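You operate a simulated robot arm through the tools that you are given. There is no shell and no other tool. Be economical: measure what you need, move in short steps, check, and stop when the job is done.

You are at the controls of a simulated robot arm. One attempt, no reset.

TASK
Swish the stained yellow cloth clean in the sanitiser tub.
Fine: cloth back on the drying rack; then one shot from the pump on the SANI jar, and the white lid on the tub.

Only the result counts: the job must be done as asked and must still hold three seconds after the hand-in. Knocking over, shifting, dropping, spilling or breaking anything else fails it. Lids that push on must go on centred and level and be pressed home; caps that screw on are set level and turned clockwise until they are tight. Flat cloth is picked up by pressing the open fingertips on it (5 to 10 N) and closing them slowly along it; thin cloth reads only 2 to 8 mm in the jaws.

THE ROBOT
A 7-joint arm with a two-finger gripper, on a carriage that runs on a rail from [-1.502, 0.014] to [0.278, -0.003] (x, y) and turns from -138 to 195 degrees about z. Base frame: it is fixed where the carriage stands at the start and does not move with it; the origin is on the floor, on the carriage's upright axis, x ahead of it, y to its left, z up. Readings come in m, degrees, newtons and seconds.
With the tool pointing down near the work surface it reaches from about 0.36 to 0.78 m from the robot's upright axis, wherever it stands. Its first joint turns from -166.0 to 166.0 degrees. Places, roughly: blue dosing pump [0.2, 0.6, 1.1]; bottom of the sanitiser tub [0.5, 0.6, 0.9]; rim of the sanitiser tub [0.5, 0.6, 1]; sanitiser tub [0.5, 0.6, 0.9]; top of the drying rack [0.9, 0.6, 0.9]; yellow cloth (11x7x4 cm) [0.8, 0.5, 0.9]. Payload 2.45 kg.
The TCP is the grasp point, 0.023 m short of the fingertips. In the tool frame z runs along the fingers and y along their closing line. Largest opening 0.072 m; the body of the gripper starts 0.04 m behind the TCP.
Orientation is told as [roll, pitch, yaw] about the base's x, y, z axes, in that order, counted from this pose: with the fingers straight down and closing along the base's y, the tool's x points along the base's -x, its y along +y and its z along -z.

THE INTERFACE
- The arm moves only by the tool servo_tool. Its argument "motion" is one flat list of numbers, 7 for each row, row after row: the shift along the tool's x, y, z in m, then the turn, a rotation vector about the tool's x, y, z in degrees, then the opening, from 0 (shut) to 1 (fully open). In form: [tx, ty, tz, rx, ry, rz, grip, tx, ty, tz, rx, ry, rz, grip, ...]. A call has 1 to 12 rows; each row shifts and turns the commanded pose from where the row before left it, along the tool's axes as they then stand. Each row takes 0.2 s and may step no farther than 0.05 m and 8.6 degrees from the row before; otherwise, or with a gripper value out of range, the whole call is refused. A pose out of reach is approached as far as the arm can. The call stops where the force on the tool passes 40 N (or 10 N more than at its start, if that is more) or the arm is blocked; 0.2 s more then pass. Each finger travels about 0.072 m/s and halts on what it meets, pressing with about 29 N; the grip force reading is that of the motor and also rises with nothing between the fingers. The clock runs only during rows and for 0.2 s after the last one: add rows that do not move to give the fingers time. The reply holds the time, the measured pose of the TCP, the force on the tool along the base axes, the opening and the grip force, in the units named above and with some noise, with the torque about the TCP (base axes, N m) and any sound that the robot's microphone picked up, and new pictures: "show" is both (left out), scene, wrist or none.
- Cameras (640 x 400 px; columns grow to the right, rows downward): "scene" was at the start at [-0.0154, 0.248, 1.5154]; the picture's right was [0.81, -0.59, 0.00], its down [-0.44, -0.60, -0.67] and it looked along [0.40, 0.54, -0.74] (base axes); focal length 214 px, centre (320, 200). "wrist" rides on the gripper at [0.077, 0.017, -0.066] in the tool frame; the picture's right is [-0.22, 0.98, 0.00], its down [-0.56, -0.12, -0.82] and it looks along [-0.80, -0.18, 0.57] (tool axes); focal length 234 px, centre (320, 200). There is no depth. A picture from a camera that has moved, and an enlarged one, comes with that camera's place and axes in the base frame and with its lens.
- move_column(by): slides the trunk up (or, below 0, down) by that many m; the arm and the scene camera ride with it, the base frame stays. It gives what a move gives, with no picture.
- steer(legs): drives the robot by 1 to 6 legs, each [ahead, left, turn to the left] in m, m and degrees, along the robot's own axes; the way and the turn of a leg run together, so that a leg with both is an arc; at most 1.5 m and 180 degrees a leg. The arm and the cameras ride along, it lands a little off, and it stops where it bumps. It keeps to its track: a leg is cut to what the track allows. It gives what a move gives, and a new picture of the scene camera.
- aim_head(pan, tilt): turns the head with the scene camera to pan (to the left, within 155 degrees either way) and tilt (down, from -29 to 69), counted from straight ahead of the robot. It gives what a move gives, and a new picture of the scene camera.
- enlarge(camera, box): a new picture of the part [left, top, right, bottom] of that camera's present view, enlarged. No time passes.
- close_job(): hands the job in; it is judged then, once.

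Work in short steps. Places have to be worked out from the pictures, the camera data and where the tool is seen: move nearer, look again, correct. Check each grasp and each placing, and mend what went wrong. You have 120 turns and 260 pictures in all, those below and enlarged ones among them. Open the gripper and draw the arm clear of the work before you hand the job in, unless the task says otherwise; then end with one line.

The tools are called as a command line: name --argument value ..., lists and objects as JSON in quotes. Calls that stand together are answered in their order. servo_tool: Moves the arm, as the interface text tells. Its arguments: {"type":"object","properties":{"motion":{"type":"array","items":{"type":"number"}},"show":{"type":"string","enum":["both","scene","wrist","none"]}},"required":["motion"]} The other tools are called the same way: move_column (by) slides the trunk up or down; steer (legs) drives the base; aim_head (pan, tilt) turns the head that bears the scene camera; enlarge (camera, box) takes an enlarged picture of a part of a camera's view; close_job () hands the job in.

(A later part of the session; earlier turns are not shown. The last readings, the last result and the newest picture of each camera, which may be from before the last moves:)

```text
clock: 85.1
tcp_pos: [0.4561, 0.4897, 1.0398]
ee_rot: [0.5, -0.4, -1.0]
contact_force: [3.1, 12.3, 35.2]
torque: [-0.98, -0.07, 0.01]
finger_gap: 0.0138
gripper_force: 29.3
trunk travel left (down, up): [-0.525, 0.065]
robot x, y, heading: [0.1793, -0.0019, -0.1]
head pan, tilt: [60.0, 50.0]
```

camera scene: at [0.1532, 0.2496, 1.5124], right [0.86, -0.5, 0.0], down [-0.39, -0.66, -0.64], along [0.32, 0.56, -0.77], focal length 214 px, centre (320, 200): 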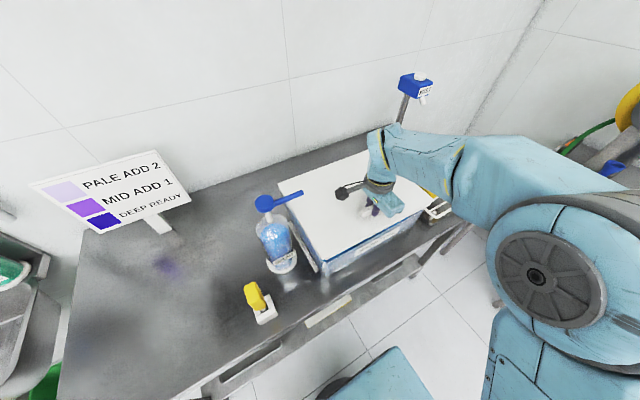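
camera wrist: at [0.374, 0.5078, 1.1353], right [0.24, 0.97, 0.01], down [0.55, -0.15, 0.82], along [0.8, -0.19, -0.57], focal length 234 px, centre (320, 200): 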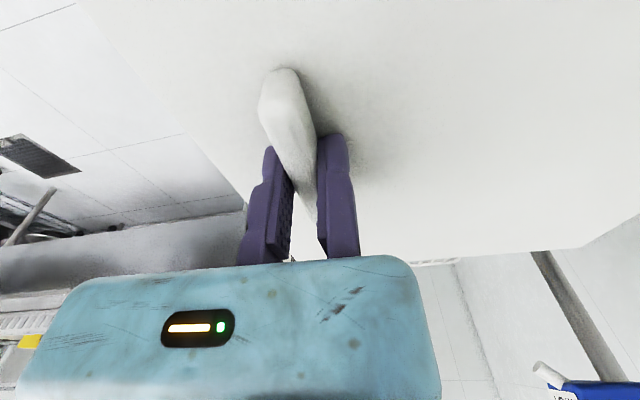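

Now there is firm contact along the front, at 35 N. I'll look at the edges in detail.

enlarge --camera "scene" --box '[300, 230, 350, 270]'

enlarge --camera "scene" --box '[390, 190, 440, 230]'

enlarge --camera "scene" --box '[280, 180, 330, 220]'

```text
10.00 times, centred on (325, 250) of scene
camera zoom: at [0.1523, 0.2489, 1.513], right [0.86, -0.5, 0.0], down [-0.38, -0.66, -0.64], along [0.32, 0.56, -0.77], focal length 2145 px, centre (270, -300)
```

zoom: 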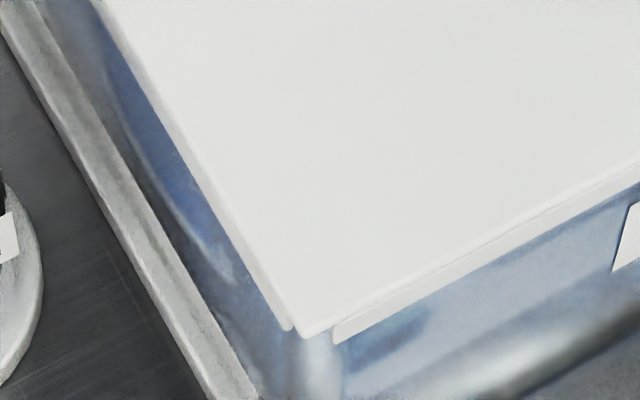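

```text
10.00 times, centred on (415, 210) of scene
camera zoom: at [0.1523, 0.2489, 1.513], right [0.86, -0.5, 0.0], down [-0.38, -0.66, -0.64], along [0.32, 0.56, -0.77], focal length 2145 px, centre (-630, 100)
```

zoom: 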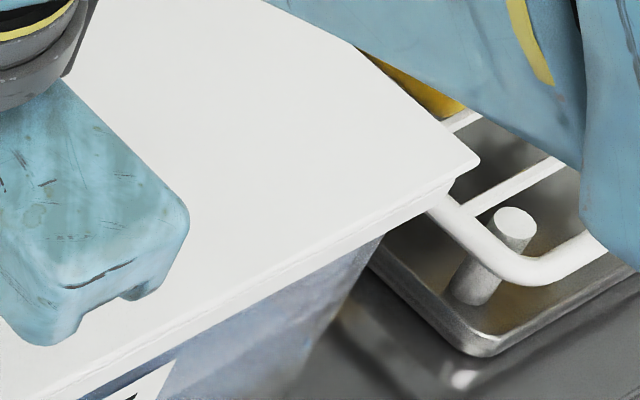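

```text
10.00 times, centred on (305, 200) of scene
camera zoom: at [0.1523, 0.2489, 1.513], right [0.86, -0.5, 0.0], down [-0.38, -0.66, -0.64], along [0.32, 0.56, -0.77], focal length 2145 px, centre (470, 200)
```

zoom: 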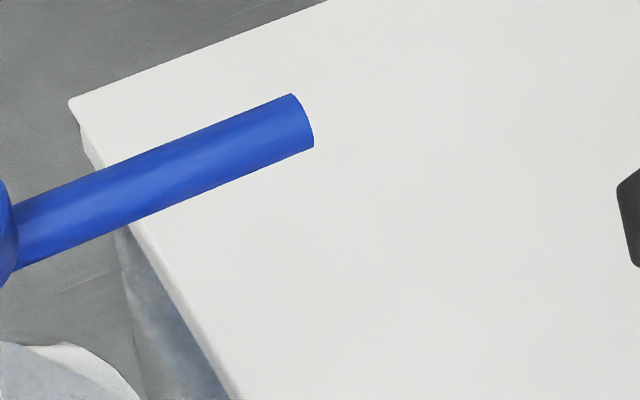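

The skirt strips sit along the plate's edges, outside the rim. At y 0.4865 the back hit, and at 0.4897 the front hit, so the target is about 0.488. I'll lift, shift -1.6 mm and lower again.

servo_tool --motion '[0, 0, -0.005, 0, 0, 0, 0, 0, -0.0016, 0, 0, 0, 0, 0, 0, 0, 0.002, 0, 0, 0, 0, 0, 0, 0.001, 0, 0, 0, 0, 0, 0, 0, 0, 0, 0, 0]' --show "none"

servo_tool --motion '[0, 0, 0.001, 0, 0, 0, 0, 0, 0, 0, 0, 0, 0, 0]' --show "none"

servo_tool --motion '[0, 0, 0.001, 0, 0, 0, 0, 0, 0, 0, 0, 0, 0, 0]' --show "none"

```text
clock: 86.3
tcp_pos: [0.4537, 0.4888, 1.039]
ee_rot: [0.3, -0.1, -1.1]
contact_force: [-0.7, 0.0, -2.6]
torque: [-0.18, -0.01, -0.01]
finger_gap: 0.0134
gripper_force: 29.0
trunk travel left (down, up): [-0.525, 0.065]
robot x, y, heading: [0.1765, -0.0001, -0.4]
head pan, tilt: [60.0, 50.0]
```

```text
clock: 86.9
tcp_pos: [0.4542, 0.4877, 1.0396]
ee_rot: [0.3, -0.2, -1.2]
contact_force: [0.1, -0.4, -2.5]
torque: [-0.22, -0.01, 0.01]
finger_gap: 0.0138
gripper_force: 28.4
trunk travel left (down, up): [-0.525, 0.065]
robot x, y, heading: [0.1754, 0.0016, -0.3]
head pan, tilt: [60.0, 50.0]
```

```text
clock: 87.5
tcp_pos: [0.4551, 0.488, 1.0378]
ee_rot: [0.3, -0.3, -1.1]
contact_force: [0.0, -0.6, -2.1]
torque: [-0.24, 0.05, 0.13]
finger_gap: 0.0137
gripper_force: 28.9
trunk travel left (down, up): [-0.525, 0.065]
robot x, y, heading: [0.1728, -0.0035, -0.1]
head pan, tilt: [60.0, 50.0]
```

Lower than before and still no contact, which is good. I'll continue in 1 mm steps.

servo_tool --motion '[0, 0, 0.001, 0, 0, 0, 0, 0, 0, 0, 0, 0, 0, 0]' --show "none"

servo_tool --motion '[0, 0, 0.001, 0, 0, 0, 0, 0, 0, 0, 0, 0, 0, 0]' --show "none"

servo_tool --motion '[0, 0, 0.001, 0, 0, 0, 0, 0, 0, 0, 0, 0, 0, 0]' --show "none"

```text
clock: 88.1
tcp_pos: [0.4552, 0.4872, 1.0379]
ee_rot: [0.3, -0.2, -1.0]
contact_force: [1.8, -0.3, 2.1]
torque: [-0.29, 0.96, 0.03]
finger_gap: 0.0135
gripper_force: 29.0
trunk travel left (down, up): [-0.525, 0.065]
robot x, y, heading: [0.1726, -0.0018, -0.2]
head pan, tilt: [60.0, 50.0]
```

```text
clock: 88.7
tcp_pos: [0.4553, 0.4877, 1.0363]
ee_rot: [0.3, -0.2, -1.1]
contact_force: [2.0, 0.0, 3.0]
torque: [-0.24, 0.89, 0.01]
finger_gap: 0.0132
gripper_force: 29.2
trunk travel left (down, up): [-0.525, 0.065]
robot x, y, heading: [0.1744, -0.0023, -0.2]
head pan, tilt: [60.0, 50.0]
```

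```text
clock: 89.3
tcp_pos: [0.4554, 0.4879, 1.0353]
ee_rot: [0.2, -0.3, -1.1]
contact_force: [1.9, -1.1, 1.9]
torque: [-0.23, 0.82, 0.03]
finger_gap: 0.0136
gripper_force: 29.1
trunk travel left (down, up): [-0.525, 0.065]
robot x, y, heading: [0.1767, -0.0013, -0.2]
head pan, tilt: [60.0, 50.0]
```

Light contact at the left edge, about 5 N, but the lid is sliding down with no build-up. I'll ease +0.5 mm in x, following the Fx reading, and continue down.

servo_tool --motion '[-0.0006, 0, 0.001, 0, 0, 0, 0, 0, 0, 0, 0, 0, 0, 0]' --show "none"

servo_tool --motion '[0, 0, 0.001, 0, 0, 0, 0, 0, 0, 0, 0, 0, 0, 0]' --show "none"

servo_tool --motion '[0, 0, 0.001, 0, 0, 0, 0, 0, 0, 0, 0, 0, 0, 0]' --show "none"

```text
clock: 89.9
tcp_pos: [0.455, 0.4878, 1.034]
ee_rot: [0.4, -0.1, -1.1]
contact_force: [-0.2, 1.0, 1.7]
torque: [-0.24, 0.93, -0.02]
finger_gap: 0.0136
gripper_force: 29.1
trunk travel left (down, up): [-0.525, 0.065]
robot x, y, heading: [0.1776, -0.0019, -0.2]
head pan, tilt: [60.0, 50.0]
```

```text
clock: 90.5
tcp_pos: [0.4555, 0.4881, 1.0335]
ee_rot: [0.2, -0.2, -1.1]
contact_force: [-1.8, -0.6, 8.0]
torque: [-0.42, 0.63, -0.06]
finger_gap: 0.0134
gripper_force: 28.4
trunk travel left (down, up): [-0.525, 0.065]
robot x, y, heading: [0.1802, -0.005, -0.5]
head pan, tilt: [60.0, 50.0]
```

```text
clock: 91.1
tcp_pos: [0.4544, 0.4876, 1.0334]
ee_rot: [0.5, -0.3, -1.1]
contact_force: [-0.6, 4.0, 24.1]
torque: [-0.78, 0.72, -0.1]
finger_gap: 0.0135
gripper_force: 29.2
trunk travel left (down, up): [-0.525, 0.065]
robot x, y, heading: [0.1765, -0.0028, -0.2]
head pan, tilt: [60.0, 50.0]
```

It has descended about 6 mm and firm resistance is starting, at 24 N. I'll look at the seating.

enlarge --camera "scene" --box '[260, 170, 440, 280]'

enlarge --camera "scene" --box '[300, 230, 350, 270]'

enlarge --camera "scene" --box '[390, 190, 440, 230]'

```text
3.56 times, centred on (350, 225) of scene
camera zoom: at [0.1524, 0.2485, 1.5129], right [0.86, -0.5, 0.0], down [-0.38, -0.66, -0.64], along [0.32, 0.56, -0.77], focal length 763 px, centre (213, 111)
```

zoom: 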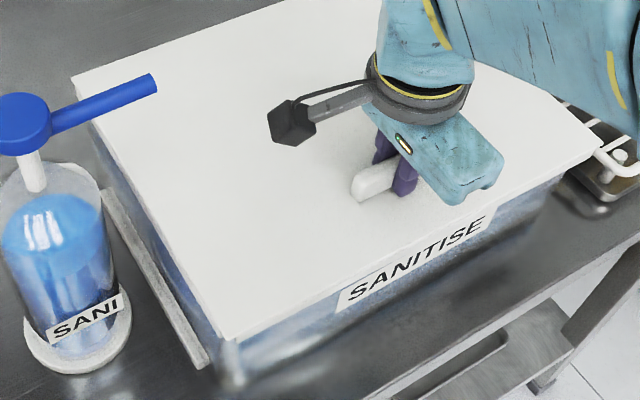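

```text
10.00 times, centred on (325, 250) of scene
camera zoom: at [0.1524, 0.2485, 1.5129], right [0.86, -0.5, 0.0], down [-0.38, -0.66, -0.64], along [0.32, 0.56, -0.77], focal length 2145 px, centre (270, -300)
```

zoom: 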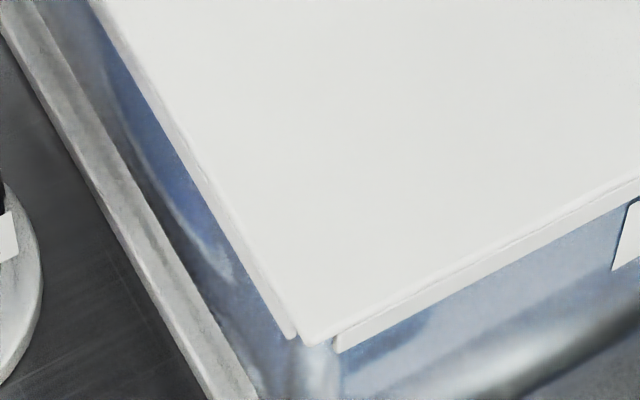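

```text
10.00 times, centred on (415, 210) of scene
camera zoom: at [0.1524, 0.2485, 1.5129], right [0.86, -0.5, 0.0], down [-0.38, -0.66, -0.64], along [0.32, 0.56, -0.77], focal length 2145 px, centre (-630, 100)
```

zoom: 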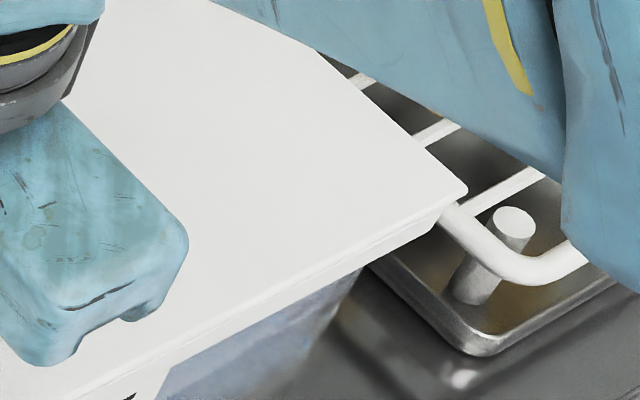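

The skirt now looks to be around the rim. I'll press 1 mm more at the handle, then release and press the lid home at other points with closed fingers.

servo_tool --motion '[0, 0, 0.0008, 0, 0, 0, 0, 0, 0, 0, 0, 0, 0, 0]' --show "none"

servo_tool --motion '[0, 0, -0.002, 0, 0, 0, 0, 0, 0, 0, 0, 0, 0, 0.15, 0, 0, 0, 0, 0, 0, 0.3, 0, 0, 0, 0, 0, 0, 0.5, 0, 0, 0, 0, 0, 0, 0.5]' --show "none"

```text
clock: 91.8
tcp_pos: [0.4549, 0.4878, 1.0329]
ee_rot: [0.6, -0.4, -1.1]
contact_force: [-1.7, -3.2, 13.2]
torque: [-0.92, 0.11, 0.1]
finger_gap: 0.0138
gripper_force: 29.1
trunk travel left (down, up): [-0.525, 0.065]
robot x, y, heading: [0.1758, -0.0009, -0.1]
head pan, tilt: [60.0, 50.0]
stopped in row 2: the force on the tool passed its limit at 41 N (the readings are from after the stop); the commanded pose is now the measured one
```

```text
clock: 93.0
tcp_pos: [0.4562, 0.49, 1.0344]
ee_rot: [0.6, -0.3, -1.2]
contact_force: [0.4, -0.6, -0.6]
torque: [-0.03, 0.0, 0.0]
finger_gap: 0.0358
gripper_force: 0.0
trunk travel left (down, up): [-0.525, 0.065]
robot x, y, heading: [0.177, -0.0012, -0.3]
head pan, tilt: [60.0, 50.0]
```

Released. I'll ease the fixed finger off the handle, rise, and inspect.

servo_tool --motion '[0, 0.004, 0, 0, 0, 0, 0.5, 0, 0, -0.015, 0, 0, 0, 0.5, 0, 0, -0.03, 0, 0, 0, 0.3, 0, 0, -0.03, 0, 0, 0, 0, 0, 0, 0, 0, 0, 0, 0]'

enlarge --camera "scene" --box '[260, 140, 450, 280]'

```text
clock: 94.2
tcp_pos: [0.4553, 0.4919, 1.1092]
ee_rot: [0.4, -0.3, -1.1]
contact_force: [-0.4, 0.5, 1.0]
torque: [-0.02, -0.01, -0.01]
finger_gap: 0.0
gripper_force: 27.8
trunk travel left (down, up): [-0.525, 0.065]
robot x, y, heading: [0.1771, -0.0025, -0.1]
head pan, tilt: [60.0, 50.0]
camera scene: at [0.1532, 0.2493, 1.5125], right [0.86, -0.5, 0.0], down [-0.39, -0.66, -0.64], along [0.32, 0.56, -0.77], focal length 214 px, centre (320, 200)
camera wrist: at [0.3765, 0.5106, 1.1752], right [0.24, 0.97, 0.01], down [0.55, -0.14, 0.82], along [0.8, -0.19, -0.57], focal length 234 px, centre (320, 200)
```

scene: 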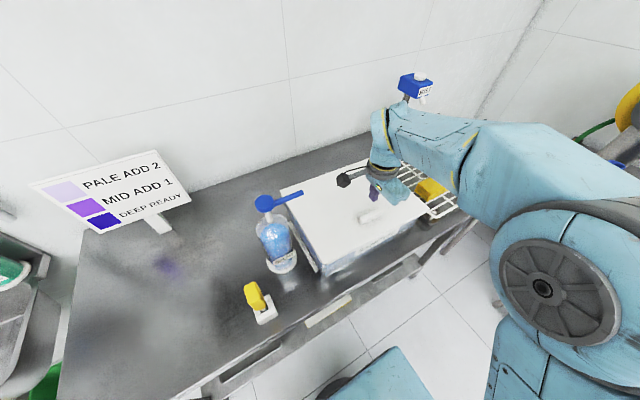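
wrist: 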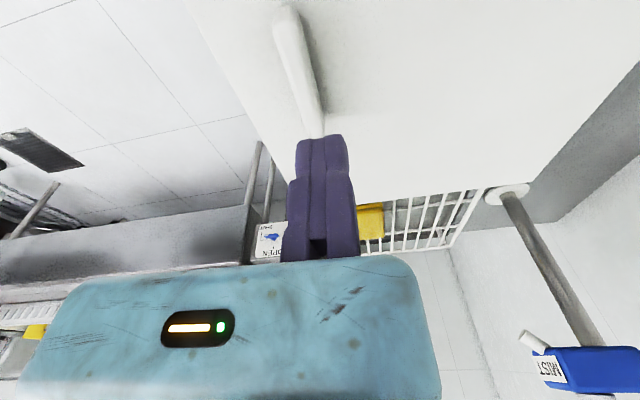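

```text
2.86 times, centred on (355, 210) of scene
camera zoom: at [0.1532, 0.2493, 1.5125], right [0.86, -0.5, 0.0], down [-0.39, -0.66, -0.64], along [0.32, 0.56, -0.77], focal length 613 px, centre (220, 171)
```

zoom: 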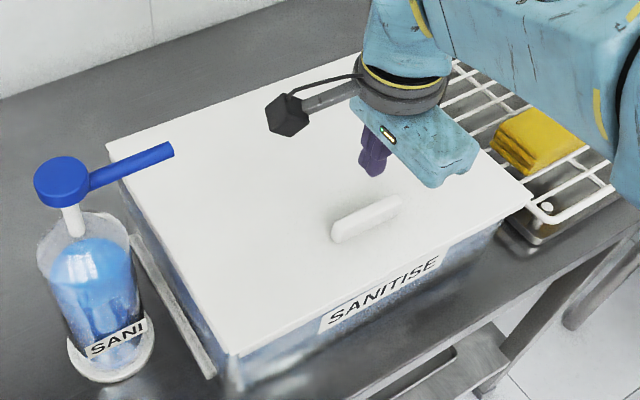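

The lid is on and looks even from this side. I'll press with closed fingertips at the centre of the plate first, and use the contact height to check that it is level.

servo_tool --motion '[0.004, 0.037, 0, 0, 0, 0, 0, 0.005, 0.037, 0, 0, 0, 0, 0, 0, 0, 0.03, 0, 0, 0, 0, 0, 0, 0.03, 0, 0, 0, 0, 0, 0, 0.008, 0, 0, 0, 0, 0, 0, 0, 0, 0, 0, 0]' --show "none"

servo_tool --motion '[0, 0, 0.0015, 0, 0, 0, 0, 0, 0, 0.0015, 0, 0, 0, 0, 0, 0, 0.0015, 0, 0, 0, 0, 0, 0, 0.0015, 0, 0, 0, 0, 0, 0, 0.0015, 0, 0, 0, 0, 0, 0, 0.0015, 0, 0, 0, 0, 0, 0, 0.0015, 0, 0, 0, 0, 0, 0, 0.0015, 0, 0, 0, 0]' --show "none"

```text
clock: 95.6
tcp_pos: [0.4491, 0.566, 1.043]
ee_rot: [0.4, -0.2, -1.1]
contact_force: [-0.8, 0.3, -0.6]
torque: [0.01, -0.01, -0.02]
finger_gap: 0.0
gripper_force: 28.4
trunk travel left (down, up): [-0.525, 0.065]
robot x, y, heading: [0.1726, -0.0014, -0.2]
head pan, tilt: [60.0, 50.0]
```

```text
clock: 97.4
tcp_pos: [0.4488, 0.5659, 1.033]
ee_rot: [0.8, -0.4, -1.1]
contact_force: [1.2, 5.7, 23.6]
torque: [0.15, 0.14, -0.23]
finger_gap: 0.0061
gripper_force: 28.7
trunk travel left (down, up): [-0.525, 0.065]
robot x, y, heading: [0.1755, -0.0037, 0.0]
head pan, tilt: [60.0, 50.0]
```

Centre contact is at TCP z≈1.034. I'll press further until the limit stops it, then lift.

servo_tool --motion '[0, 0, 0.001, 0, 0, 0, 0, 0, 0, 0.001, 0, 0, 0, 0, 0, 0, 0.001, 0, 0, 0, 0]' --show "none"

servo_tool --motion '[0, 0, -0.012, 0, 0, 0, 0, 0, 0.045, 0, 0, 0, 0, 0, 0, 0.045, 0, 0, 0, 0, 0, 0, 0, 0.003, 0, 0, 0, 0, 0, 0, 0, 0, 0, 0, 0]' --show "none"

servo_tool --motion '[0, 0, 0.0015, 0, 0, 0, 0, 0, 0, 0.0015, 0, 0, 0, 0, 0, 0, 0.0015, 0, 0, 0, 0, 0, 0, 0.0015, 0, 0, 0, 0, 0, 0, 0.0015, 0, 0, 0, 0, 0, 0, 0.0015, 0, 0, 0, 0]' --show "none"

```text
clock: 98.0
tcp_pos: [0.4488, 0.5665, 1.0338]
ee_rot: [1.1, -0.5, -1.1]
contact_force: [-0.9, -3.3, 12.0]
torque: [-0.09, 0.13, -0.04]
finger_gap: 0.0062
gripper_force: 28.5
trunk travel left (down, up): [-0.525, 0.065]
robot x, y, heading: [0.1762, -0.001, -0.3]
head pan, tilt: [60.0, 50.0]
stopped in row 2: the force on the tool passed its limit at 42 N (the readings are from after the stop); the commanded pose is now the measured one
```

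```text
clock: 99.2
tcp_pos: [0.4504, 0.657, 1.0427]
ee_rot: [0.9, -0.5, -1.2]
contact_force: [0.4, 1.2, -1.0]
torque: [-0.01, 0.0, -0.02]
finger_gap: 0.0
gripper_force: 28.3
trunk travel left (down, up): [-0.525, 0.065]
robot x, y, heading: [0.1751, -0.0027, -0.3]
head pan, tilt: [60.0, 50.0]
```

```text
clock: 100.6
tcp_pos: [0.4503, 0.6565, 1.0344]
ee_rot: [0.8, -0.5, -1.1]
contact_force: [1.3, 0.8, 1.6]
torque: [-0.03, 0.02, 0.03]
finger_gap: 0.0002
gripper_force: 28.8
trunk travel left (down, up): [-0.525, 0.065]
robot x, y, heading: [0.1769, -0.0005, -0.3]
head pan, tilt: [60.0, 50.0]
```

The back touches at the same height, about 1.034, so the lid is level front to back. I'll press there and then test the right side.

servo_tool --motion '[0, 0, 0.0015, 0, 0, 0, 0, 0, 0, 0.0015, 0, 0, 0, 0, 0, 0, 0.0015, 0, 0, 0, 0, 0, 0, 0.0015, 0, 0, 0, 0]' --show "none"

servo_tool --motion '[0, 0, -0.012, 0, 0, 0, 0, -0.045, -0.02, 0, 0, 0, 0, 0, -0.045, -0.02, 0, 0, 0, 0, 0, -0.045, -0.03, 0, 0, 0, 0, 0, 0, -0.03, 0, 0, 0, 0, 0, 0, 0, 0.003, 0, 0, 0, 0, 0, 0, 0, 0, 0, 0, 0]' --show "none"

servo_tool --motion '[0, 0, 0.0015, 0, 0, 0, 0, 0, 0, 0.0015, 0, 0, 0, 0, 0, 0, 0.0015, 0, 0, 0, 0, 0, 0, 0.0015, 0, 0, 0, 0, 0, 0, 0.0015, 0, 0, 0, 0]' --show "none"

```text
clock: 101.6
tcp_pos: [0.4509, 0.6574, 1.0344]
ee_rot: [1.8, -0.8, -1.1]
contact_force: [-0.6, -0.6, 11.2]
torque: [-0.08, 0.11, -0.01]
finger_gap: 0.0061
gripper_force: 28.6
trunk travel left (down, up): [-0.525, 0.065]
robot x, y, heading: [0.1768, -0.0021, -0.1]
head pan, tilt: [60.0, 50.0]
stopped in row 4: the force on the tool passed its limit at 42 N (the readings are from after the stop); the commanded pose is now the measured one
```

```text
refused: row 4 steps farther than a row can; nothing moved
```

```text
clock: 102.5
tcp_pos: [0.4517, 0.6583, 1.0334]
ee_rot: [2.1, -1.0, -1.1]
contact_force: [-1.0, -0.5, 10.7]
torque: [-0.09, 0.12, -0.02]
finger_gap: 0.006
gripper_force: 28.4
trunk travel left (down, up): [-0.525, 0.065]
robot x, y, heading: [0.1788, -0.0004, -0.1]
head pan, tilt: [60.0, 50.0]
stopped in row 4: the force on the tool passed its limit at 42 N (the readings are from after the stop); the commanded pose is now the measured one
```

One move was refused, so it only pressed the back again, which did no harm. I'll lift, reset the small tilt drift, and move to the right edge.

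servo_tool --motion '[0, 0, -0.015, 0, 0, 0, 0, 0, 0, 0, 2, 1, 0, 0, -0.04, -0.02, 0, 0, 0, 0, 0, -0.04, -0.02, 0, 0, 0, 0, 0, -0.04, -0.02, 0, 0, 0, 0, 0, -0.02, -0.03, 0, 0, 0, 0, 0, 0, 0, 0.006, 0, 0, 0, 0, 0, 0, 0, 0, 0, 0, 0]' --show "none"

```text
clock: 104.3
tcp_pos: [0.5883, 0.5654, 1.0412]
ee_rot: [0.0, 0.3, -1.0]
contact_force: [0.2, -0.6, 0.5]
torque: [-0.01, 0.0, 0.0]
finger_gap: 0.0001
gripper_force: 28.6
trunk travel left (down, up): [-0.525, 0.065]
robot x, y, heading: [0.1753, -0.0025, 0.1]
head pan, tilt: [60.0, 50.0]
```

Over the right edge, so I'll press here.

servo_tool --motion '[0, 0, 0.0015, 0, 0, 0, 0, 0, 0, 0.0015, 0, 0, 0, 0, 0, 0, 0.0015, 0, 0, 0, 0, 0, 0, 0.0015, 0, 0, 0, 0]' --show "none"

servo_tool --motion '[0, 0, 0.0015, 0, 0, 0, 0, 0, 0, 0.0015, 0, 0, 0, 0, 0, 0, 0.0015, 0, 0, 0, 0]' --show "none"

```text
clock: 105.3
tcp_pos: [0.5894, 0.5652, 1.0339]
ee_rot: [0.0, 0.2, -1.0]
contact_force: [1.0, 0.6, -0.9]
torque: [0.0, -0.01, -0.02]
finger_gap: 0.0002
gripper_force: 28.5
trunk travel left (down, up): [-0.525, 0.065]
robot x, y, heading: [0.1731, -0.0005, -0.4]
head pan, tilt: [60.0, 50.0]
```

```text
clock: 106.1
tcp_pos: [0.5884, 0.5661, 1.0304]
ee_rot: [0.0, 0.2, -1.1]
contact_force: [-0.6, -0.3, -0.6]
torque: [-0.01, 0.0, -0.01]
finger_gap: 0.0
gripper_force: 28.2
trunk travel left (down, up): [-0.525, 0.065]
robot x, y, heading: [0.1806, 0.0023, 0.1]
head pan, tilt: [60.0, 50.0]
```

No contact yet at 1.030, so the right side is lower than the centre and the left side is probably high. I'll keep probing.

servo_tool --motion '[0, 0, 0.0015, 0, 0, 0, 0, 0, 0, 0.0015, 0, 0, 0, 0, 0, 0, 0.0015, 0, 0, 0, 0]' --show "none"

enlarge --camera "scene" --box '[260, 140, 450, 280]'

```text
clock: 106.9
tcp_pos: [0.5894, 0.5673, 1.0285]
ee_rot: [0.2, 0.0, -1.0]
contact_force: [-0.6, 0.3, 16.8]
torque: [0.04, 0.13, -0.07]
finger_gap: 0.0061
gripper_force: 28.3
trunk travel left (down, up): [-0.525, 0.065]
robot x, y, heading: [0.1764, 0.0013, -0.0]
head pan, tilt: [60.0, 50.0]
```

```text
2.86 times, centred on (355, 210) of scene
camera zoom: at [0.1524, 0.2483, 1.513], right [0.86, -0.5, 0.0], down [-0.38, -0.66, -0.64], along [0.32, 0.56, -0.77], focal length 613 px, centre (220, 171)
```

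zoom: 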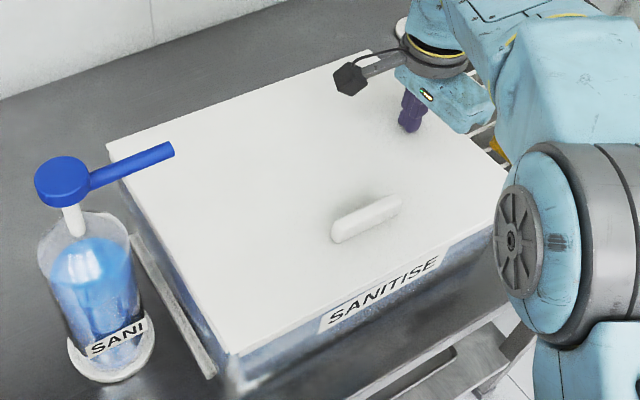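

Contact on the right is at 1.029 against 1.034 at the centre. So the left skirt is still sitting on the left rim, because the lid is about 3 mm too far to +x. I'll regrasp the handle, lift slightly, shift -x and reseat.

servo_tool --motion '[0, 0, -0.03, 0, 0, 0, 0, 0, 0, -0.03, 0, 0, 0, 0.2, 0.04, -0.02, 0, 0, 0, 0, 0.5, 0.04, -0.02, 0, 0, 0, 0, 0.5, 0.04, -0.02, 0, 0, 0, 0, 0.5, 0.0135, -0.0125, 0, 0, 0, 0, 0.5, 0, 0, 0.02, 0, 0, 0, 0.5, 0, 0, 0, 0, 0, 0, 0.5]'

enlarge --camera "wrist" --box '[160, 0, 460, 220]'

```text
clock: 108.7
tcp_pos: [0.455, 0.4961, 1.0658]
ee_rot: [0.0, 0.2, -1.1]
contact_force: [0.0, 0.3, 0.2]
torque: [-0.01, -0.01, -0.04]
finger_gap: 0.0358
gripper_force: 0.1
trunk travel left (down, up): [-0.525, 0.065]
robot x, y, heading: [0.182, -0.0036, -0.3]
head pan, tilt: [60.0, 50.0]
camera scene: at [0.1534, 0.2497, 1.5124], right [0.86, -0.5, 0.0], down [-0.39, -0.66, -0.64], along [0.32, 0.56, -0.77], focal length 214 px, centre (320, 200)
camera wrist: at [0.3766, 0.516, 1.1323], right [0.24, 0.97, 0.0], down [0.56, -0.13, 0.82], along [0.79, -0.19, -0.58], focal length 234 px, centre (320, 200)
```

scene: 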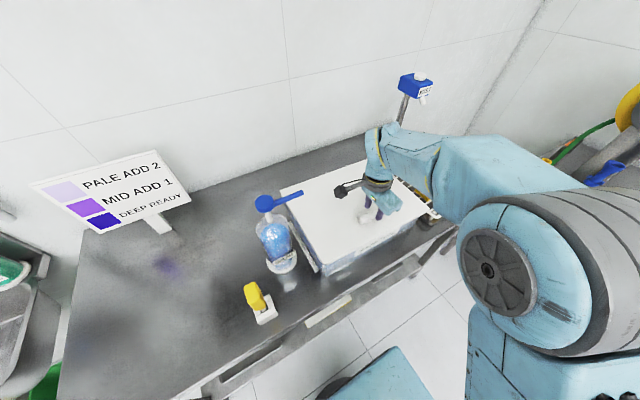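
wrist: 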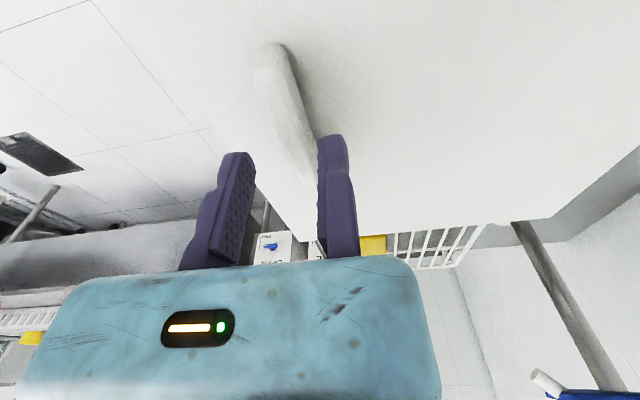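

```text
1.82 times, centred on (310, 110) of wrist
camera zoom: at [0.3766, 0.516, 1.1323], right [0.24, 0.97, 0.0], down [0.56, -0.13, 0.82], along [0.79, -0.19, -0.58], focal length 426 px, centre (338, 364)
```

zoom: 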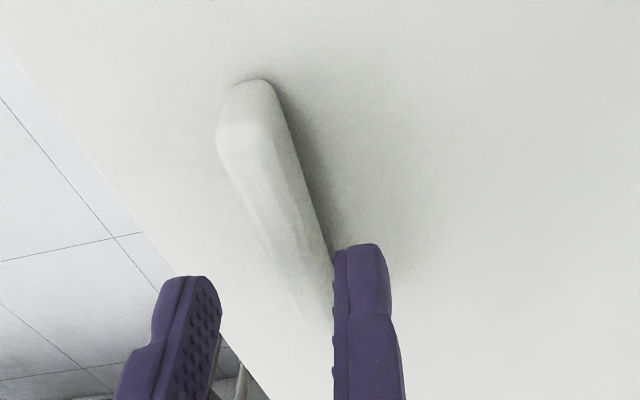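

The fixed finger is about 8 mm to +y of the handle. I'll descend, move in, and grip.

servo_tool --motion '[0, 0, 0.015, -0.4, 0, 0, 0.5, 0, 0, 0.01, 0, 0, 0, 0.5, 0, 0, 0.004, 0, 0, 0, 0.5, 0, -0.004, 0, 0, 0, 0, 0.5, 0, -0.002, 0, 0, 0, 0, 0.5, 0, 0, 0, 0, 0, 0, 0.35, 0, 0, 0, 0, 0, 0, 0.25, 0, 0, 0, 0, 0, 0, 0.15, 0, 0, 0, 0, 0, 0, 0.05, 0, 0, 0, 0, 0, 0, 0, 0, 0, 0, 0, 0, 0, 0]' --show "none"

```text
clock: 111.1
tcp_pos: [0.4545, 0.4894, 1.037]
ee_rot: [0.3, 0.2, -1.0]
contact_force: [-0.9, -11.5, -0.4]
torque: [-0.39, 0.04, 0.19]
finger_gap: 0.0137
gripper_force: 29.4
trunk travel left (down, up): [-0.525, 0.065]
robot x, y, heading: [0.1747, -0.0027, -0.1]
head pan, tilt: [60.0, 50.0]
```

Gripped. I'll lift 8 mm, level the pitch by -2°, and shift about 3 mm to -x and 1.5 mm to -y.

servo_tool --motion '[0, -0.0015, 0, 0, 0, 0, 0, 0, 0, -0.005, 0, 0, 0, 0, 0, 0, -0.005, 0, -1, 0, 0, 0, 0, 0, 0, -1, 0, 0, 0.003, 0, 0, 0, 0, 0, 0, 0, 0, 0, 0, 0, 0, 0]'

enlarge --camera "scene" --box '[260, 170, 440, 280]'

```text
clock: 112.5
tcp_pos: [0.4513, 0.4881, 1.0473]
ee_rot: [0.4, -1.8, -1.1]
contact_force: [0.5, -0.5, -3.1]
torque: [-0.23, -0.01, -0.01]
finger_gap: 0.0137
gripper_force: 28.7
trunk travel left (down, up): [-0.525, 0.065]
robot x, y, heading: [0.1752, -0.001, -0.1]
head pan, tilt: [60.0, 50.0]
camera scene: at [0.1534, 0.2496, 1.5124], right [0.86, -0.5, 0.0], down [-0.39, -0.66, -0.64], along [0.32, 0.56, -0.77], focal length 214 px, centre (320, 200)
camera wrist: at [0.3715, 0.5074, 1.11], right [0.23, 0.97, 0.01], down [0.53, -0.14, 0.84], along [0.81, -0.19, -0.55], focal length 234 px, centre (320, 200)
```

scene: 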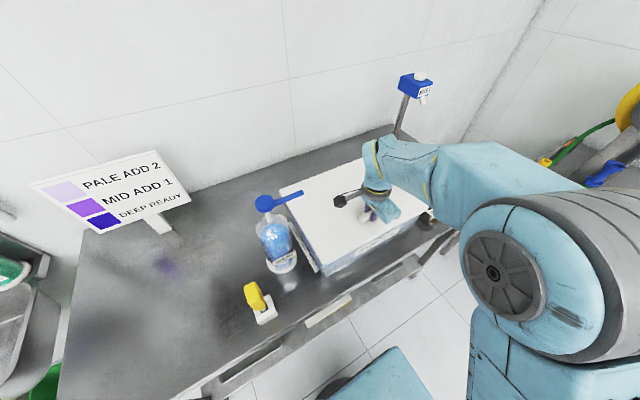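
wrist: 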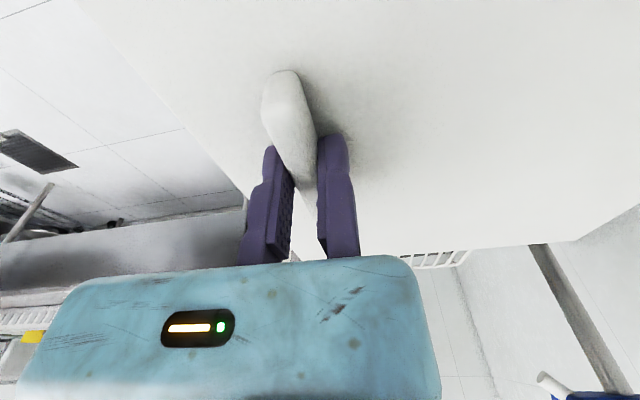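

```text
3.56 times, centred on (350, 225) of scene
camera zoom: at [0.1534, 0.2496, 1.5124], right [0.86, -0.5, 0.0], down [-0.39, -0.66, -0.64], along [0.32, 0.56, -0.77], focal length 763 px, centre (213, 111)
```

zoom: 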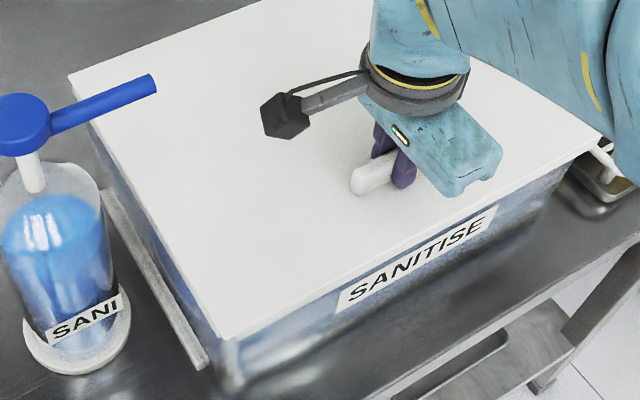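

The front-right corner looks lower than in the earlier level pose at this same TCP height. I'll enlarge to verify.

enlarge --camera "scene" --box '[390, 190, 440, 230]'

enlarge --camera "scene" --box '[300, 230, 350, 270]'

enlarge --camera "scene" --box '[260, 170, 340, 240]'

```text
10.00 times, centred on (415, 210) of scene
camera zoom: at [0.1534, 0.2496, 1.5124], right [0.86, -0.5, 0.0], down [-0.39, -0.66, -0.64], along [0.32, 0.56, -0.77], focal length 2145 px, centre (-630, 100)
```

zoom: 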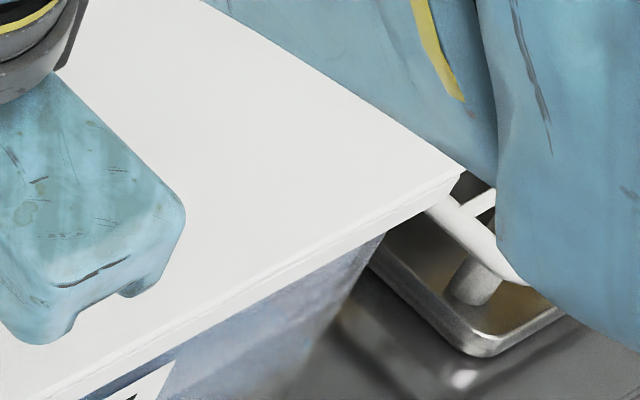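

```text
10.00 times, centred on (325, 250) of scene
camera zoom: at [0.1534, 0.2496, 1.5124], right [0.86, -0.5, 0.0], down [-0.39, -0.66, -0.64], along [0.32, 0.56, -0.77], focal length 2145 px, centre (270, -300)
```

zoom: 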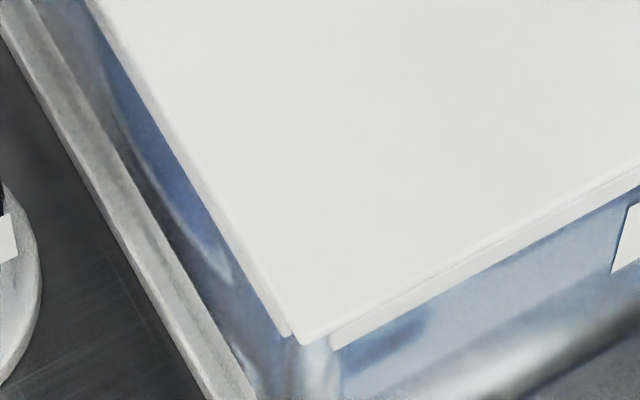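

```text
5.71 times, centred on (300, 205) of scene
camera zoom: at [0.1534, 0.2496, 1.5124], right [0.86, -0.5, 0.0], down [-0.39, -0.66, -0.64], along [0.32, 0.56, -0.77], focal length 1226 px, centre (434, 171)
```

zoom: 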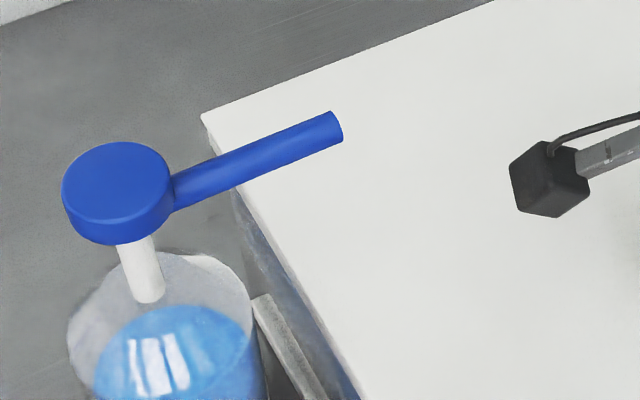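

The front edge now measures too short for a level lid, so the right side is about 1.6° low. I'll rotate pitch another -1.5° and re-measure.

servo_tool --motion '[0, 0, -0.003, 0, -1.5, 0, 0, 0, 0, 0, 0, 0, 0, 0]' --show "none"

enlarge --camera "scene" --box '[390, 190, 440, 230]'

enlarge --camera "scene" --box '[300, 230, 350, 270]'

enlarge --camera "scene" --box '[265, 175, 315, 215]'

```text
clock: 113.1
tcp_pos: [0.4515, 0.488, 1.0498]
ee_rot: [0.4, -3.3, -1.0]
contact_force: [-0.1, -0.1, -2.7]
torque: [-0.23, 0.03, 0.02]
finger_gap: 0.0136
gripper_force: 29.0
trunk travel left (down, up): [-0.525, 0.065]
robot x, y, heading: [0.1772, 0.0021, -0.2]
head pan, tilt: [60.0, 50.0]
```

```text
10.00 times, centred on (415, 210) of scene
camera zoom: at [0.1533, 0.2496, 1.5125], right [0.86, -0.5, 0.0], down [-0.39, -0.66, -0.64], along [0.32, 0.56, -0.77], focal length 2145 px, centre (-630, 100)
```

zoom: 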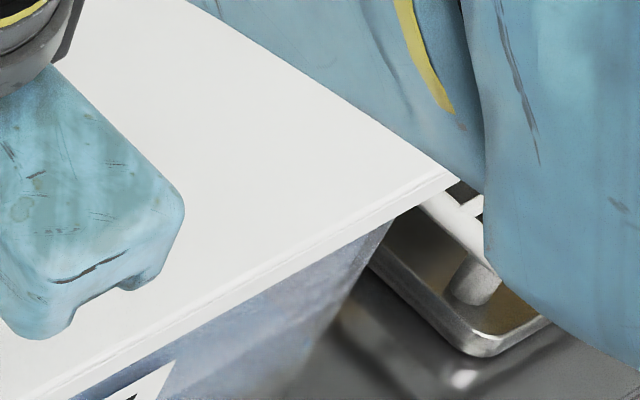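

```text
10.00 times, centred on (325, 250) of scene
camera zoom: at [0.1533, 0.2496, 1.5125], right [0.86, -0.5, 0.0], down [-0.39, -0.66, -0.64], along [0.32, 0.56, -0.77], focal length 2145 px, centre (270, -300)
```

zoom: 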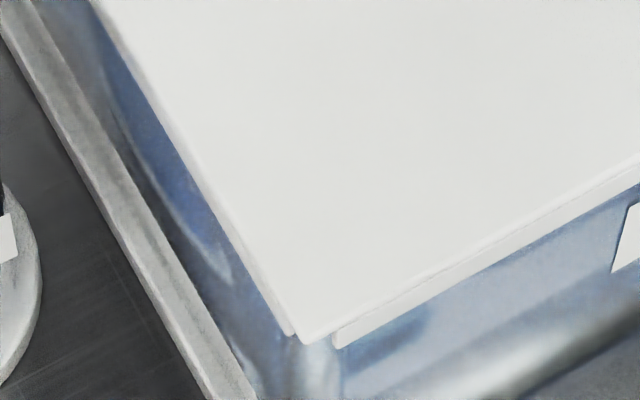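

```text
10.00 times, centred on (290, 195) of scene
camera zoom: at [0.1533, 0.2496, 1.5125], right [0.86, -0.5, 0.0], down [-0.39, -0.66, -0.64], along [0.32, 0.56, -0.77], focal length 2145 px, centre (620, 250)
```

zoom: 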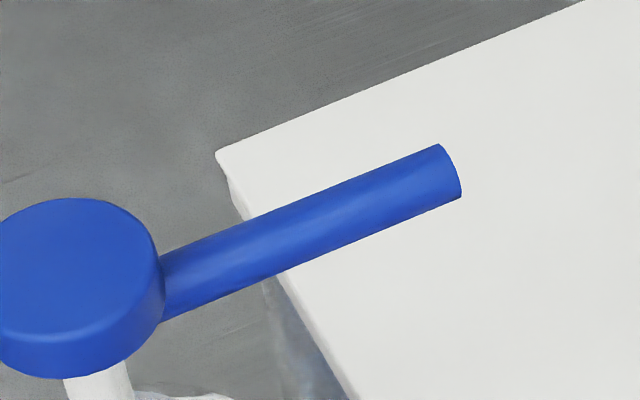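

The lid barely followed: it pivots about the pad axis, so the gripper pitch doesn't control it. I'll leave the pitch, lower it with the new -x shift so the right skirt engages first, then release and press the left side home.

servo_tool --motion '[0, 0, 0.003, 0, 0, 0, 0, 0, 0, 0.002, 0, 0, 0, 0, 0, 0, 0.002, 0, 0, 0, 0, 0, 0, 0, 0, 0, 0, 0]' --show "none"

servo_tool --motion '[0, 0, 0.0015, 0, 0, 0, 0, 0, 0, 0, 0, 0, 0, 0]' --show "none"

servo_tool --motion '[0, 0, 0.0015, 0, 0, 0, 0, 0, 0, 0, 0, 0, 0, 0]' --show "none"

```text
clock: 114.1
tcp_pos: [0.4528, 0.4885, 1.0429]
ee_rot: [0.4, -3.3, -1.0]
contact_force: [2.4, 0.7, 4.3]
torque: [-0.29, 0.87, -0.04]
finger_gap: 0.0137
gripper_force: 28.8
trunk travel left (down, up): [-0.525, 0.065]
robot x, y, heading: [0.1755, -0.0054, -0.5]
head pan, tilt: [60.0, 50.0]
```

```text
clock: 114.7
tcp_pos: [0.4519, 0.4886, 1.04]
ee_rot: [0.4, -3.2, -1.0]
contact_force: [1.3, -1.0, 0.9]
torque: [-0.25, 0.47, 0.13]
finger_gap: 0.0138
gripper_force: 28.4
trunk travel left (down, up): [-0.525, 0.065]
robot x, y, heading: [0.1767, -0.0019, -0.3]
head pan, tilt: [60.0, 50.0]
```

```text
clock: 115.3
tcp_pos: [0.4516, 0.4882, 1.0398]
ee_rot: [0.3, -3.3, -1.0]
contact_force: [1.0, 1.1, 1.6]
torque: [-0.28, 0.88, 0.05]
finger_gap: 0.0135
gripper_force: 29.4
trunk travel left (down, up): [-0.525, 0.065]
robot x, y, heading: [0.1725, -0.0033, -0.2]
head pan, tilt: [60.0, 50.0]
```

The contact torque shows the left edge touching first. My front-right "corner" was really the arm's silhouette hiding it, so the extra 1.5° was wrong. I'll lift, undo it, and lower again.

servo_tool --motion '[0, 0, -0.008, 0, 0, 0, 0, 0, 0, 0, 0, 1.5, 0, 0, 0, 0, 0.004, 0, 0, 0, 0, 0, 0, 0.001, 0, 0, 0, 0, 0, 0, 0, 0, 0, 0, 0]' --show "none"

servo_tool --motion '[0, 0, 0.0015, 0, 0, 0, 0, 0, 0, 0, 0, 0, 0, 0]' --show "none"

servo_tool --motion '[0, 0, 0.0015, 0, 0, 0, 0, 0, 0, 0, 0, 0, 0, 0]' --show "none"

```text
clock: 116.5
tcp_pos: [0.4523, 0.4884, 1.043]
ee_rot: [0.3, -1.8, -1.0]
contact_force: [1.2, 0.4, -3.7]
torque: [-0.23, -0.01, 0.03]
finger_gap: 0.0134
gripper_force: 28.8
trunk travel left (down, up): [-0.525, 0.065]
robot x, y, heading: [0.1734, -0.0027, -0.2]
head pan, tilt: [60.0, 50.0]
```

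```text
clock: 117.1
tcp_pos: [0.4518, 0.4891, 1.0405]
ee_rot: [0.4, -1.8, -1.0]
contact_force: [0.1, 0.2, -3.3]
torque: [-0.26, 0.01, 0.05]
finger_gap: 0.0133
gripper_force: 28.6
trunk travel left (down, up): [-0.525, 0.065]
robot x, y, heading: [0.1754, -0.0015, -0.2]
head pan, tilt: [60.0, 50.0]
```

```text
clock: 117.7
tcp_pos: [0.452, 0.4882, 1.0387]
ee_rot: [0.2, -1.8, -1.1]
contact_force: [0.1, -1.0, -3.1]
torque: [-0.22, 0.03, 0.06]
finger_gap: 0.0137
gripper_force: 29.1
trunk travel left (down, up): [-0.525, 0.065]
robot x, y, heading: [0.1757, -0.0005, -0.1]
head pan, tilt: [60.0, 50.0]
```

No contact down to 1.0387, so the skirt is passing the rim freely this time. I'll continue.

servo_tool --motion '[0, 0, 0.0015, 0, 0, 0, 0, 0, 0, 0, 0, 0, 0, 0]' --show "none"

servo_tool --motion '[0, 0, 0.0015, 0, 0, 0, 0, 0, 0, 0, 0, 0, 0, 0]' --show "none"

servo_tool --motion '[0, 0, 0.0015, 0, 0, 0, 0, 0, 0, 0, 0, 0, 0, 0]' --show "none"

```text
clock: 118.3
tcp_pos: [0.4524, 0.4889, 1.0394]
ee_rot: [0.4, -1.9, -1.0]
contact_force: [-0.6, -2.6, 4.5]
torque: [-0.39, -0.82, 0.05]
finger_gap: 0.0134
gripper_force: 29.5
trunk travel left (down, up): [-0.525, 0.065]
robot x, y, heading: [0.1751, -0.0042, -0.3]
head pan, tilt: [60.0, 50.0]
```

```text
clock: 118.9
tcp_pos: [0.4519, 0.4884, 1.0381]
ee_rot: [0.4, -1.7, -0.9]
contact_force: [-1.5, -2.8, 4.6]
torque: [-0.35, -0.9, 0.11]
finger_gap: 0.0136
gripper_force: 28.8
trunk travel left (down, up): [-0.525, 0.065]
robot x, y, heading: [0.1761, -0.0011, -0.2]
head pan, tilt: [60.0, 50.0]
```

```text
clock: 119.5
tcp_pos: [0.4513, 0.4887, 1.037]
ee_rot: [0.5, -1.9, -0.9]
contact_force: [0.0, -2.5, 17.0]
torque: [-0.29, -0.48, 0.03]
finger_gap: 0.0136
gripper_force: 28.5
trunk travel left (down, up): [-0.525, 0.065]
robot x, y, heading: [0.1759, -0.0018, -0.2]
head pan, tilt: [60.0, 50.0]
```

Light rubbing on the right, then firm seating at 17 N with the load nearly centred. I'll release and check the heights by probing left and right.

servo_tool --motion '[0, 0, 0, 0, 0, 0, 0.2, 0, 0, 0, 0, 0, 0, 0.4, 0, 0, 0, 0, 0, 0, 0.5, 0, 0.005, 0, 0, 0, 0, 0.5, 0, 0, -0.02, 0, 0, 0, 0.5, 0, 0, -0.03, 0, 1.8, 0, 0.3, -0.04, 0.02, 0, 0, 0, 0, 0, -0.045, 0.02, 0, 0, 0, 0, 0, -0.045, 0.02, 0, 0, 0, 0, 0, 0, 0.015, 0.03, 0, 0, 0, 0, 0, 0, 0.012, 0, 0, 0, 0, 0, 0, 0, 0, 0, 0, 0]'

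enlarge --camera "scene" --box '[260, 140, 450, 280]'

```text
clock: 122.1
tcp_pos: [0.5818, 0.5652, 1.0457]
ee_rot: [0.5, 0.0, -1.0]
contact_force: [-0.6, 0.4, 0.0]
torque: [-0.01, -0.01, -0.01]
finger_gap: 0.0
gripper_force: 28.4
trunk travel left (down, up): [-0.525, 0.065]
robot x, y, heading: [0.174, -0.0005, -0.0]
head pan, tilt: [60.0, 50.0]
camera scene: at [0.1533, 0.2493, 1.5125], right [0.86, -0.5, 0.0], down [-0.39, -0.66, -0.64], along [0.32, 0.56, -0.77], focal length 214 px, centre (320, 200)
camera wrist: at [0.5029, 0.5846, 1.1109], right [0.24, 0.97, 0.01], down [0.56, -0.14, 0.82], along [0.8, -0.19, -0.57], focal length 234 px, centre (320, 200)
```

scene: 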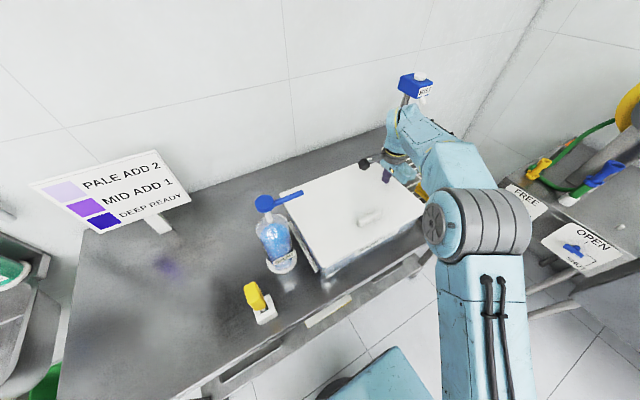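
wrist: 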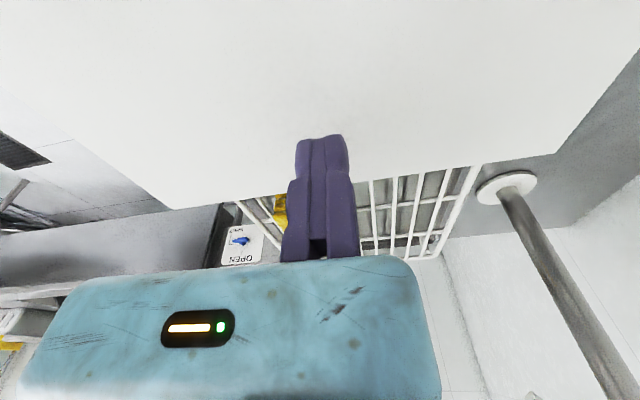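

```text
2.86 times, centred on (355, 210) of scene
camera zoom: at [0.1533, 0.2493, 1.5125], right [0.86, -0.5, 0.0], down [-0.39, -0.66, -0.64], along [0.32, 0.56, -0.77], focal length 613 px, centre (220, 171)
```

zoom: 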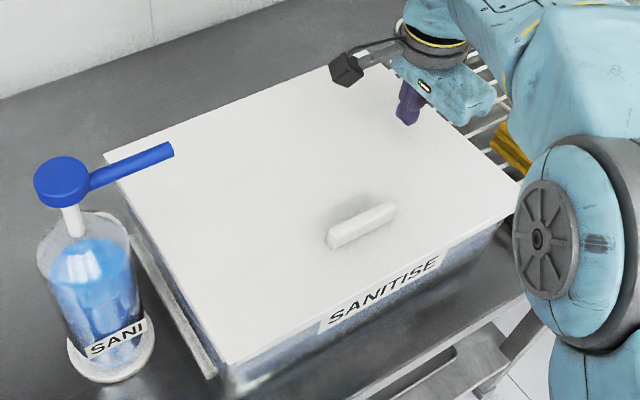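

The left-front corner now sits visibly lower, which suggests it is seated. I'll probe the right side height.

servo_tool --motion '[0, 0, 0.003, 0, 0, 0, 0, 0, 0, 0.003, 0, 0, 0, 0, 0, 0, 0.0015, 0, 0, 0, 0, 0, 0, 0.0015, 0, 0, 0, 0, 0, 0, 0.0015, 0, 0, 0, 0]' --show "none"

servo_tool --motion '[0, 0, 0.0015, 0, 0, 0, 0, 0, 0, 0.0015, 0, 0, 0, 0, 0, 0, 0.0015, 0, 0, 0, 0, 0, 0, 0.0015, 0, 0, 0, 0, 0, 0, 0.0015, 0, 0, 0, 0]' --show "none"

```text
clock: 123.3
tcp_pos: [0.5823, 0.567, 1.0339]
ee_rot: [0.3, -0.1, -1.0]
contact_force: [0.1, -0.4, 0.1]
torque: [-0.01, 0.02, 0.03]
finger_gap: 0.0001
gripper_force: 28.0
trunk travel left (down, up): [-0.525, 0.065]
robot x, y, heading: [0.1781, -0.003, -0.0]
head pan, tilt: [60.0, 50.0]
```

```text
clock: 124.5
tcp_pos: [0.5818, 0.5658, 1.0291]
ee_rot: [0.6, 0.0, -1.0]
contact_force: [2.8, 4.3, 9.8]
torque: [0.03, -0.05, 0.0]
finger_gap: 0.006
gripper_force: 28.4
trunk travel left (down, up): [-0.525, 0.065]
robot x, y, heading: [0.1743, -0.0026, -0.3]
head pan, tilt: [60.0, 50.0]
```

Right side contact is at about 1.029. I'll press a little more there, then probe the centre.

servo_tool --motion '[0, 0, 0.0015, 0, 0, 0, 0, 0, 0, 0.0015, 0, 0, 0, 0, 0, 0, 0, 0, 0, 0, 0]' --show "none"

servo_tool --motion '[0, 0, -0.012, 0, 0, 0, 0, 0.045, 0, 0, 0, 0, 0, 0, 0.045, 0, 0, 0, 0, 0, 0, 0.04, 0, 0, 0, 0, 0, 0, 0, 0, 0.002, 0, 0, 0, 0, 0, 0, 0, 0, 0, 0, 0]' --show "none"

servo_tool --motion '[0, 0, 0.0015, 0, 0, 0, 0, 0, 0, 0.0015, 0, 0, 0, 0, 0, 0, 0.0015, 0, 0, 0, 0, 0, 0, 0.0015, 0, 0, 0, 0, 0, 0, 0.0015, 0, 0, 0, 0]' --show "none"

```text
clock: 125.3
tcp_pos: [0.582, 0.5664, 1.0274]
ee_rot: [0.7, -0.4, -1.0]
contact_force: [5.1, 5.8, 37.4]
torque: [0.12, 0.02, -0.11]
finger_gap: 0.0061
gripper_force: 28.6
trunk travel left (down, up): [-0.525, 0.065]
robot x, y, heading: [0.1782, 0.002, -0.3]
head pan, tilt: [60.0, 50.0]
```

```text
clock: 126.7
tcp_pos: [0.4532, 0.5692, 1.0319]
ee_rot: [0.4, 0.0, -1.0]
contact_force: [-0.4, 1.3, 0.0]
torque: [0.0, 0.01, 0.0]
finger_gap: 0.0
gripper_force: 28.4
trunk travel left (down, up): [-0.525, 0.065]
robot x, y, heading: [0.1749, 0.0004, -0.4]
head pan, tilt: [60.0, 50.0]
```

```text
clock: 127.9
tcp_pos: [0.452, 0.5685, 1.0277]
ee_rot: [0.5, -0.1, -1.0]
contact_force: [1.2, 4.0, 14.4]
torque: [0.06, 0.01, -0.06]
finger_gap: 0.0059
gripper_force: 28.7
trunk travel left (down, up): [-0.525, 0.065]
robot x, y, heading: [0.1779, -0.0019, -0.0]
head pan, tilt: [60.0, 50.0]
```

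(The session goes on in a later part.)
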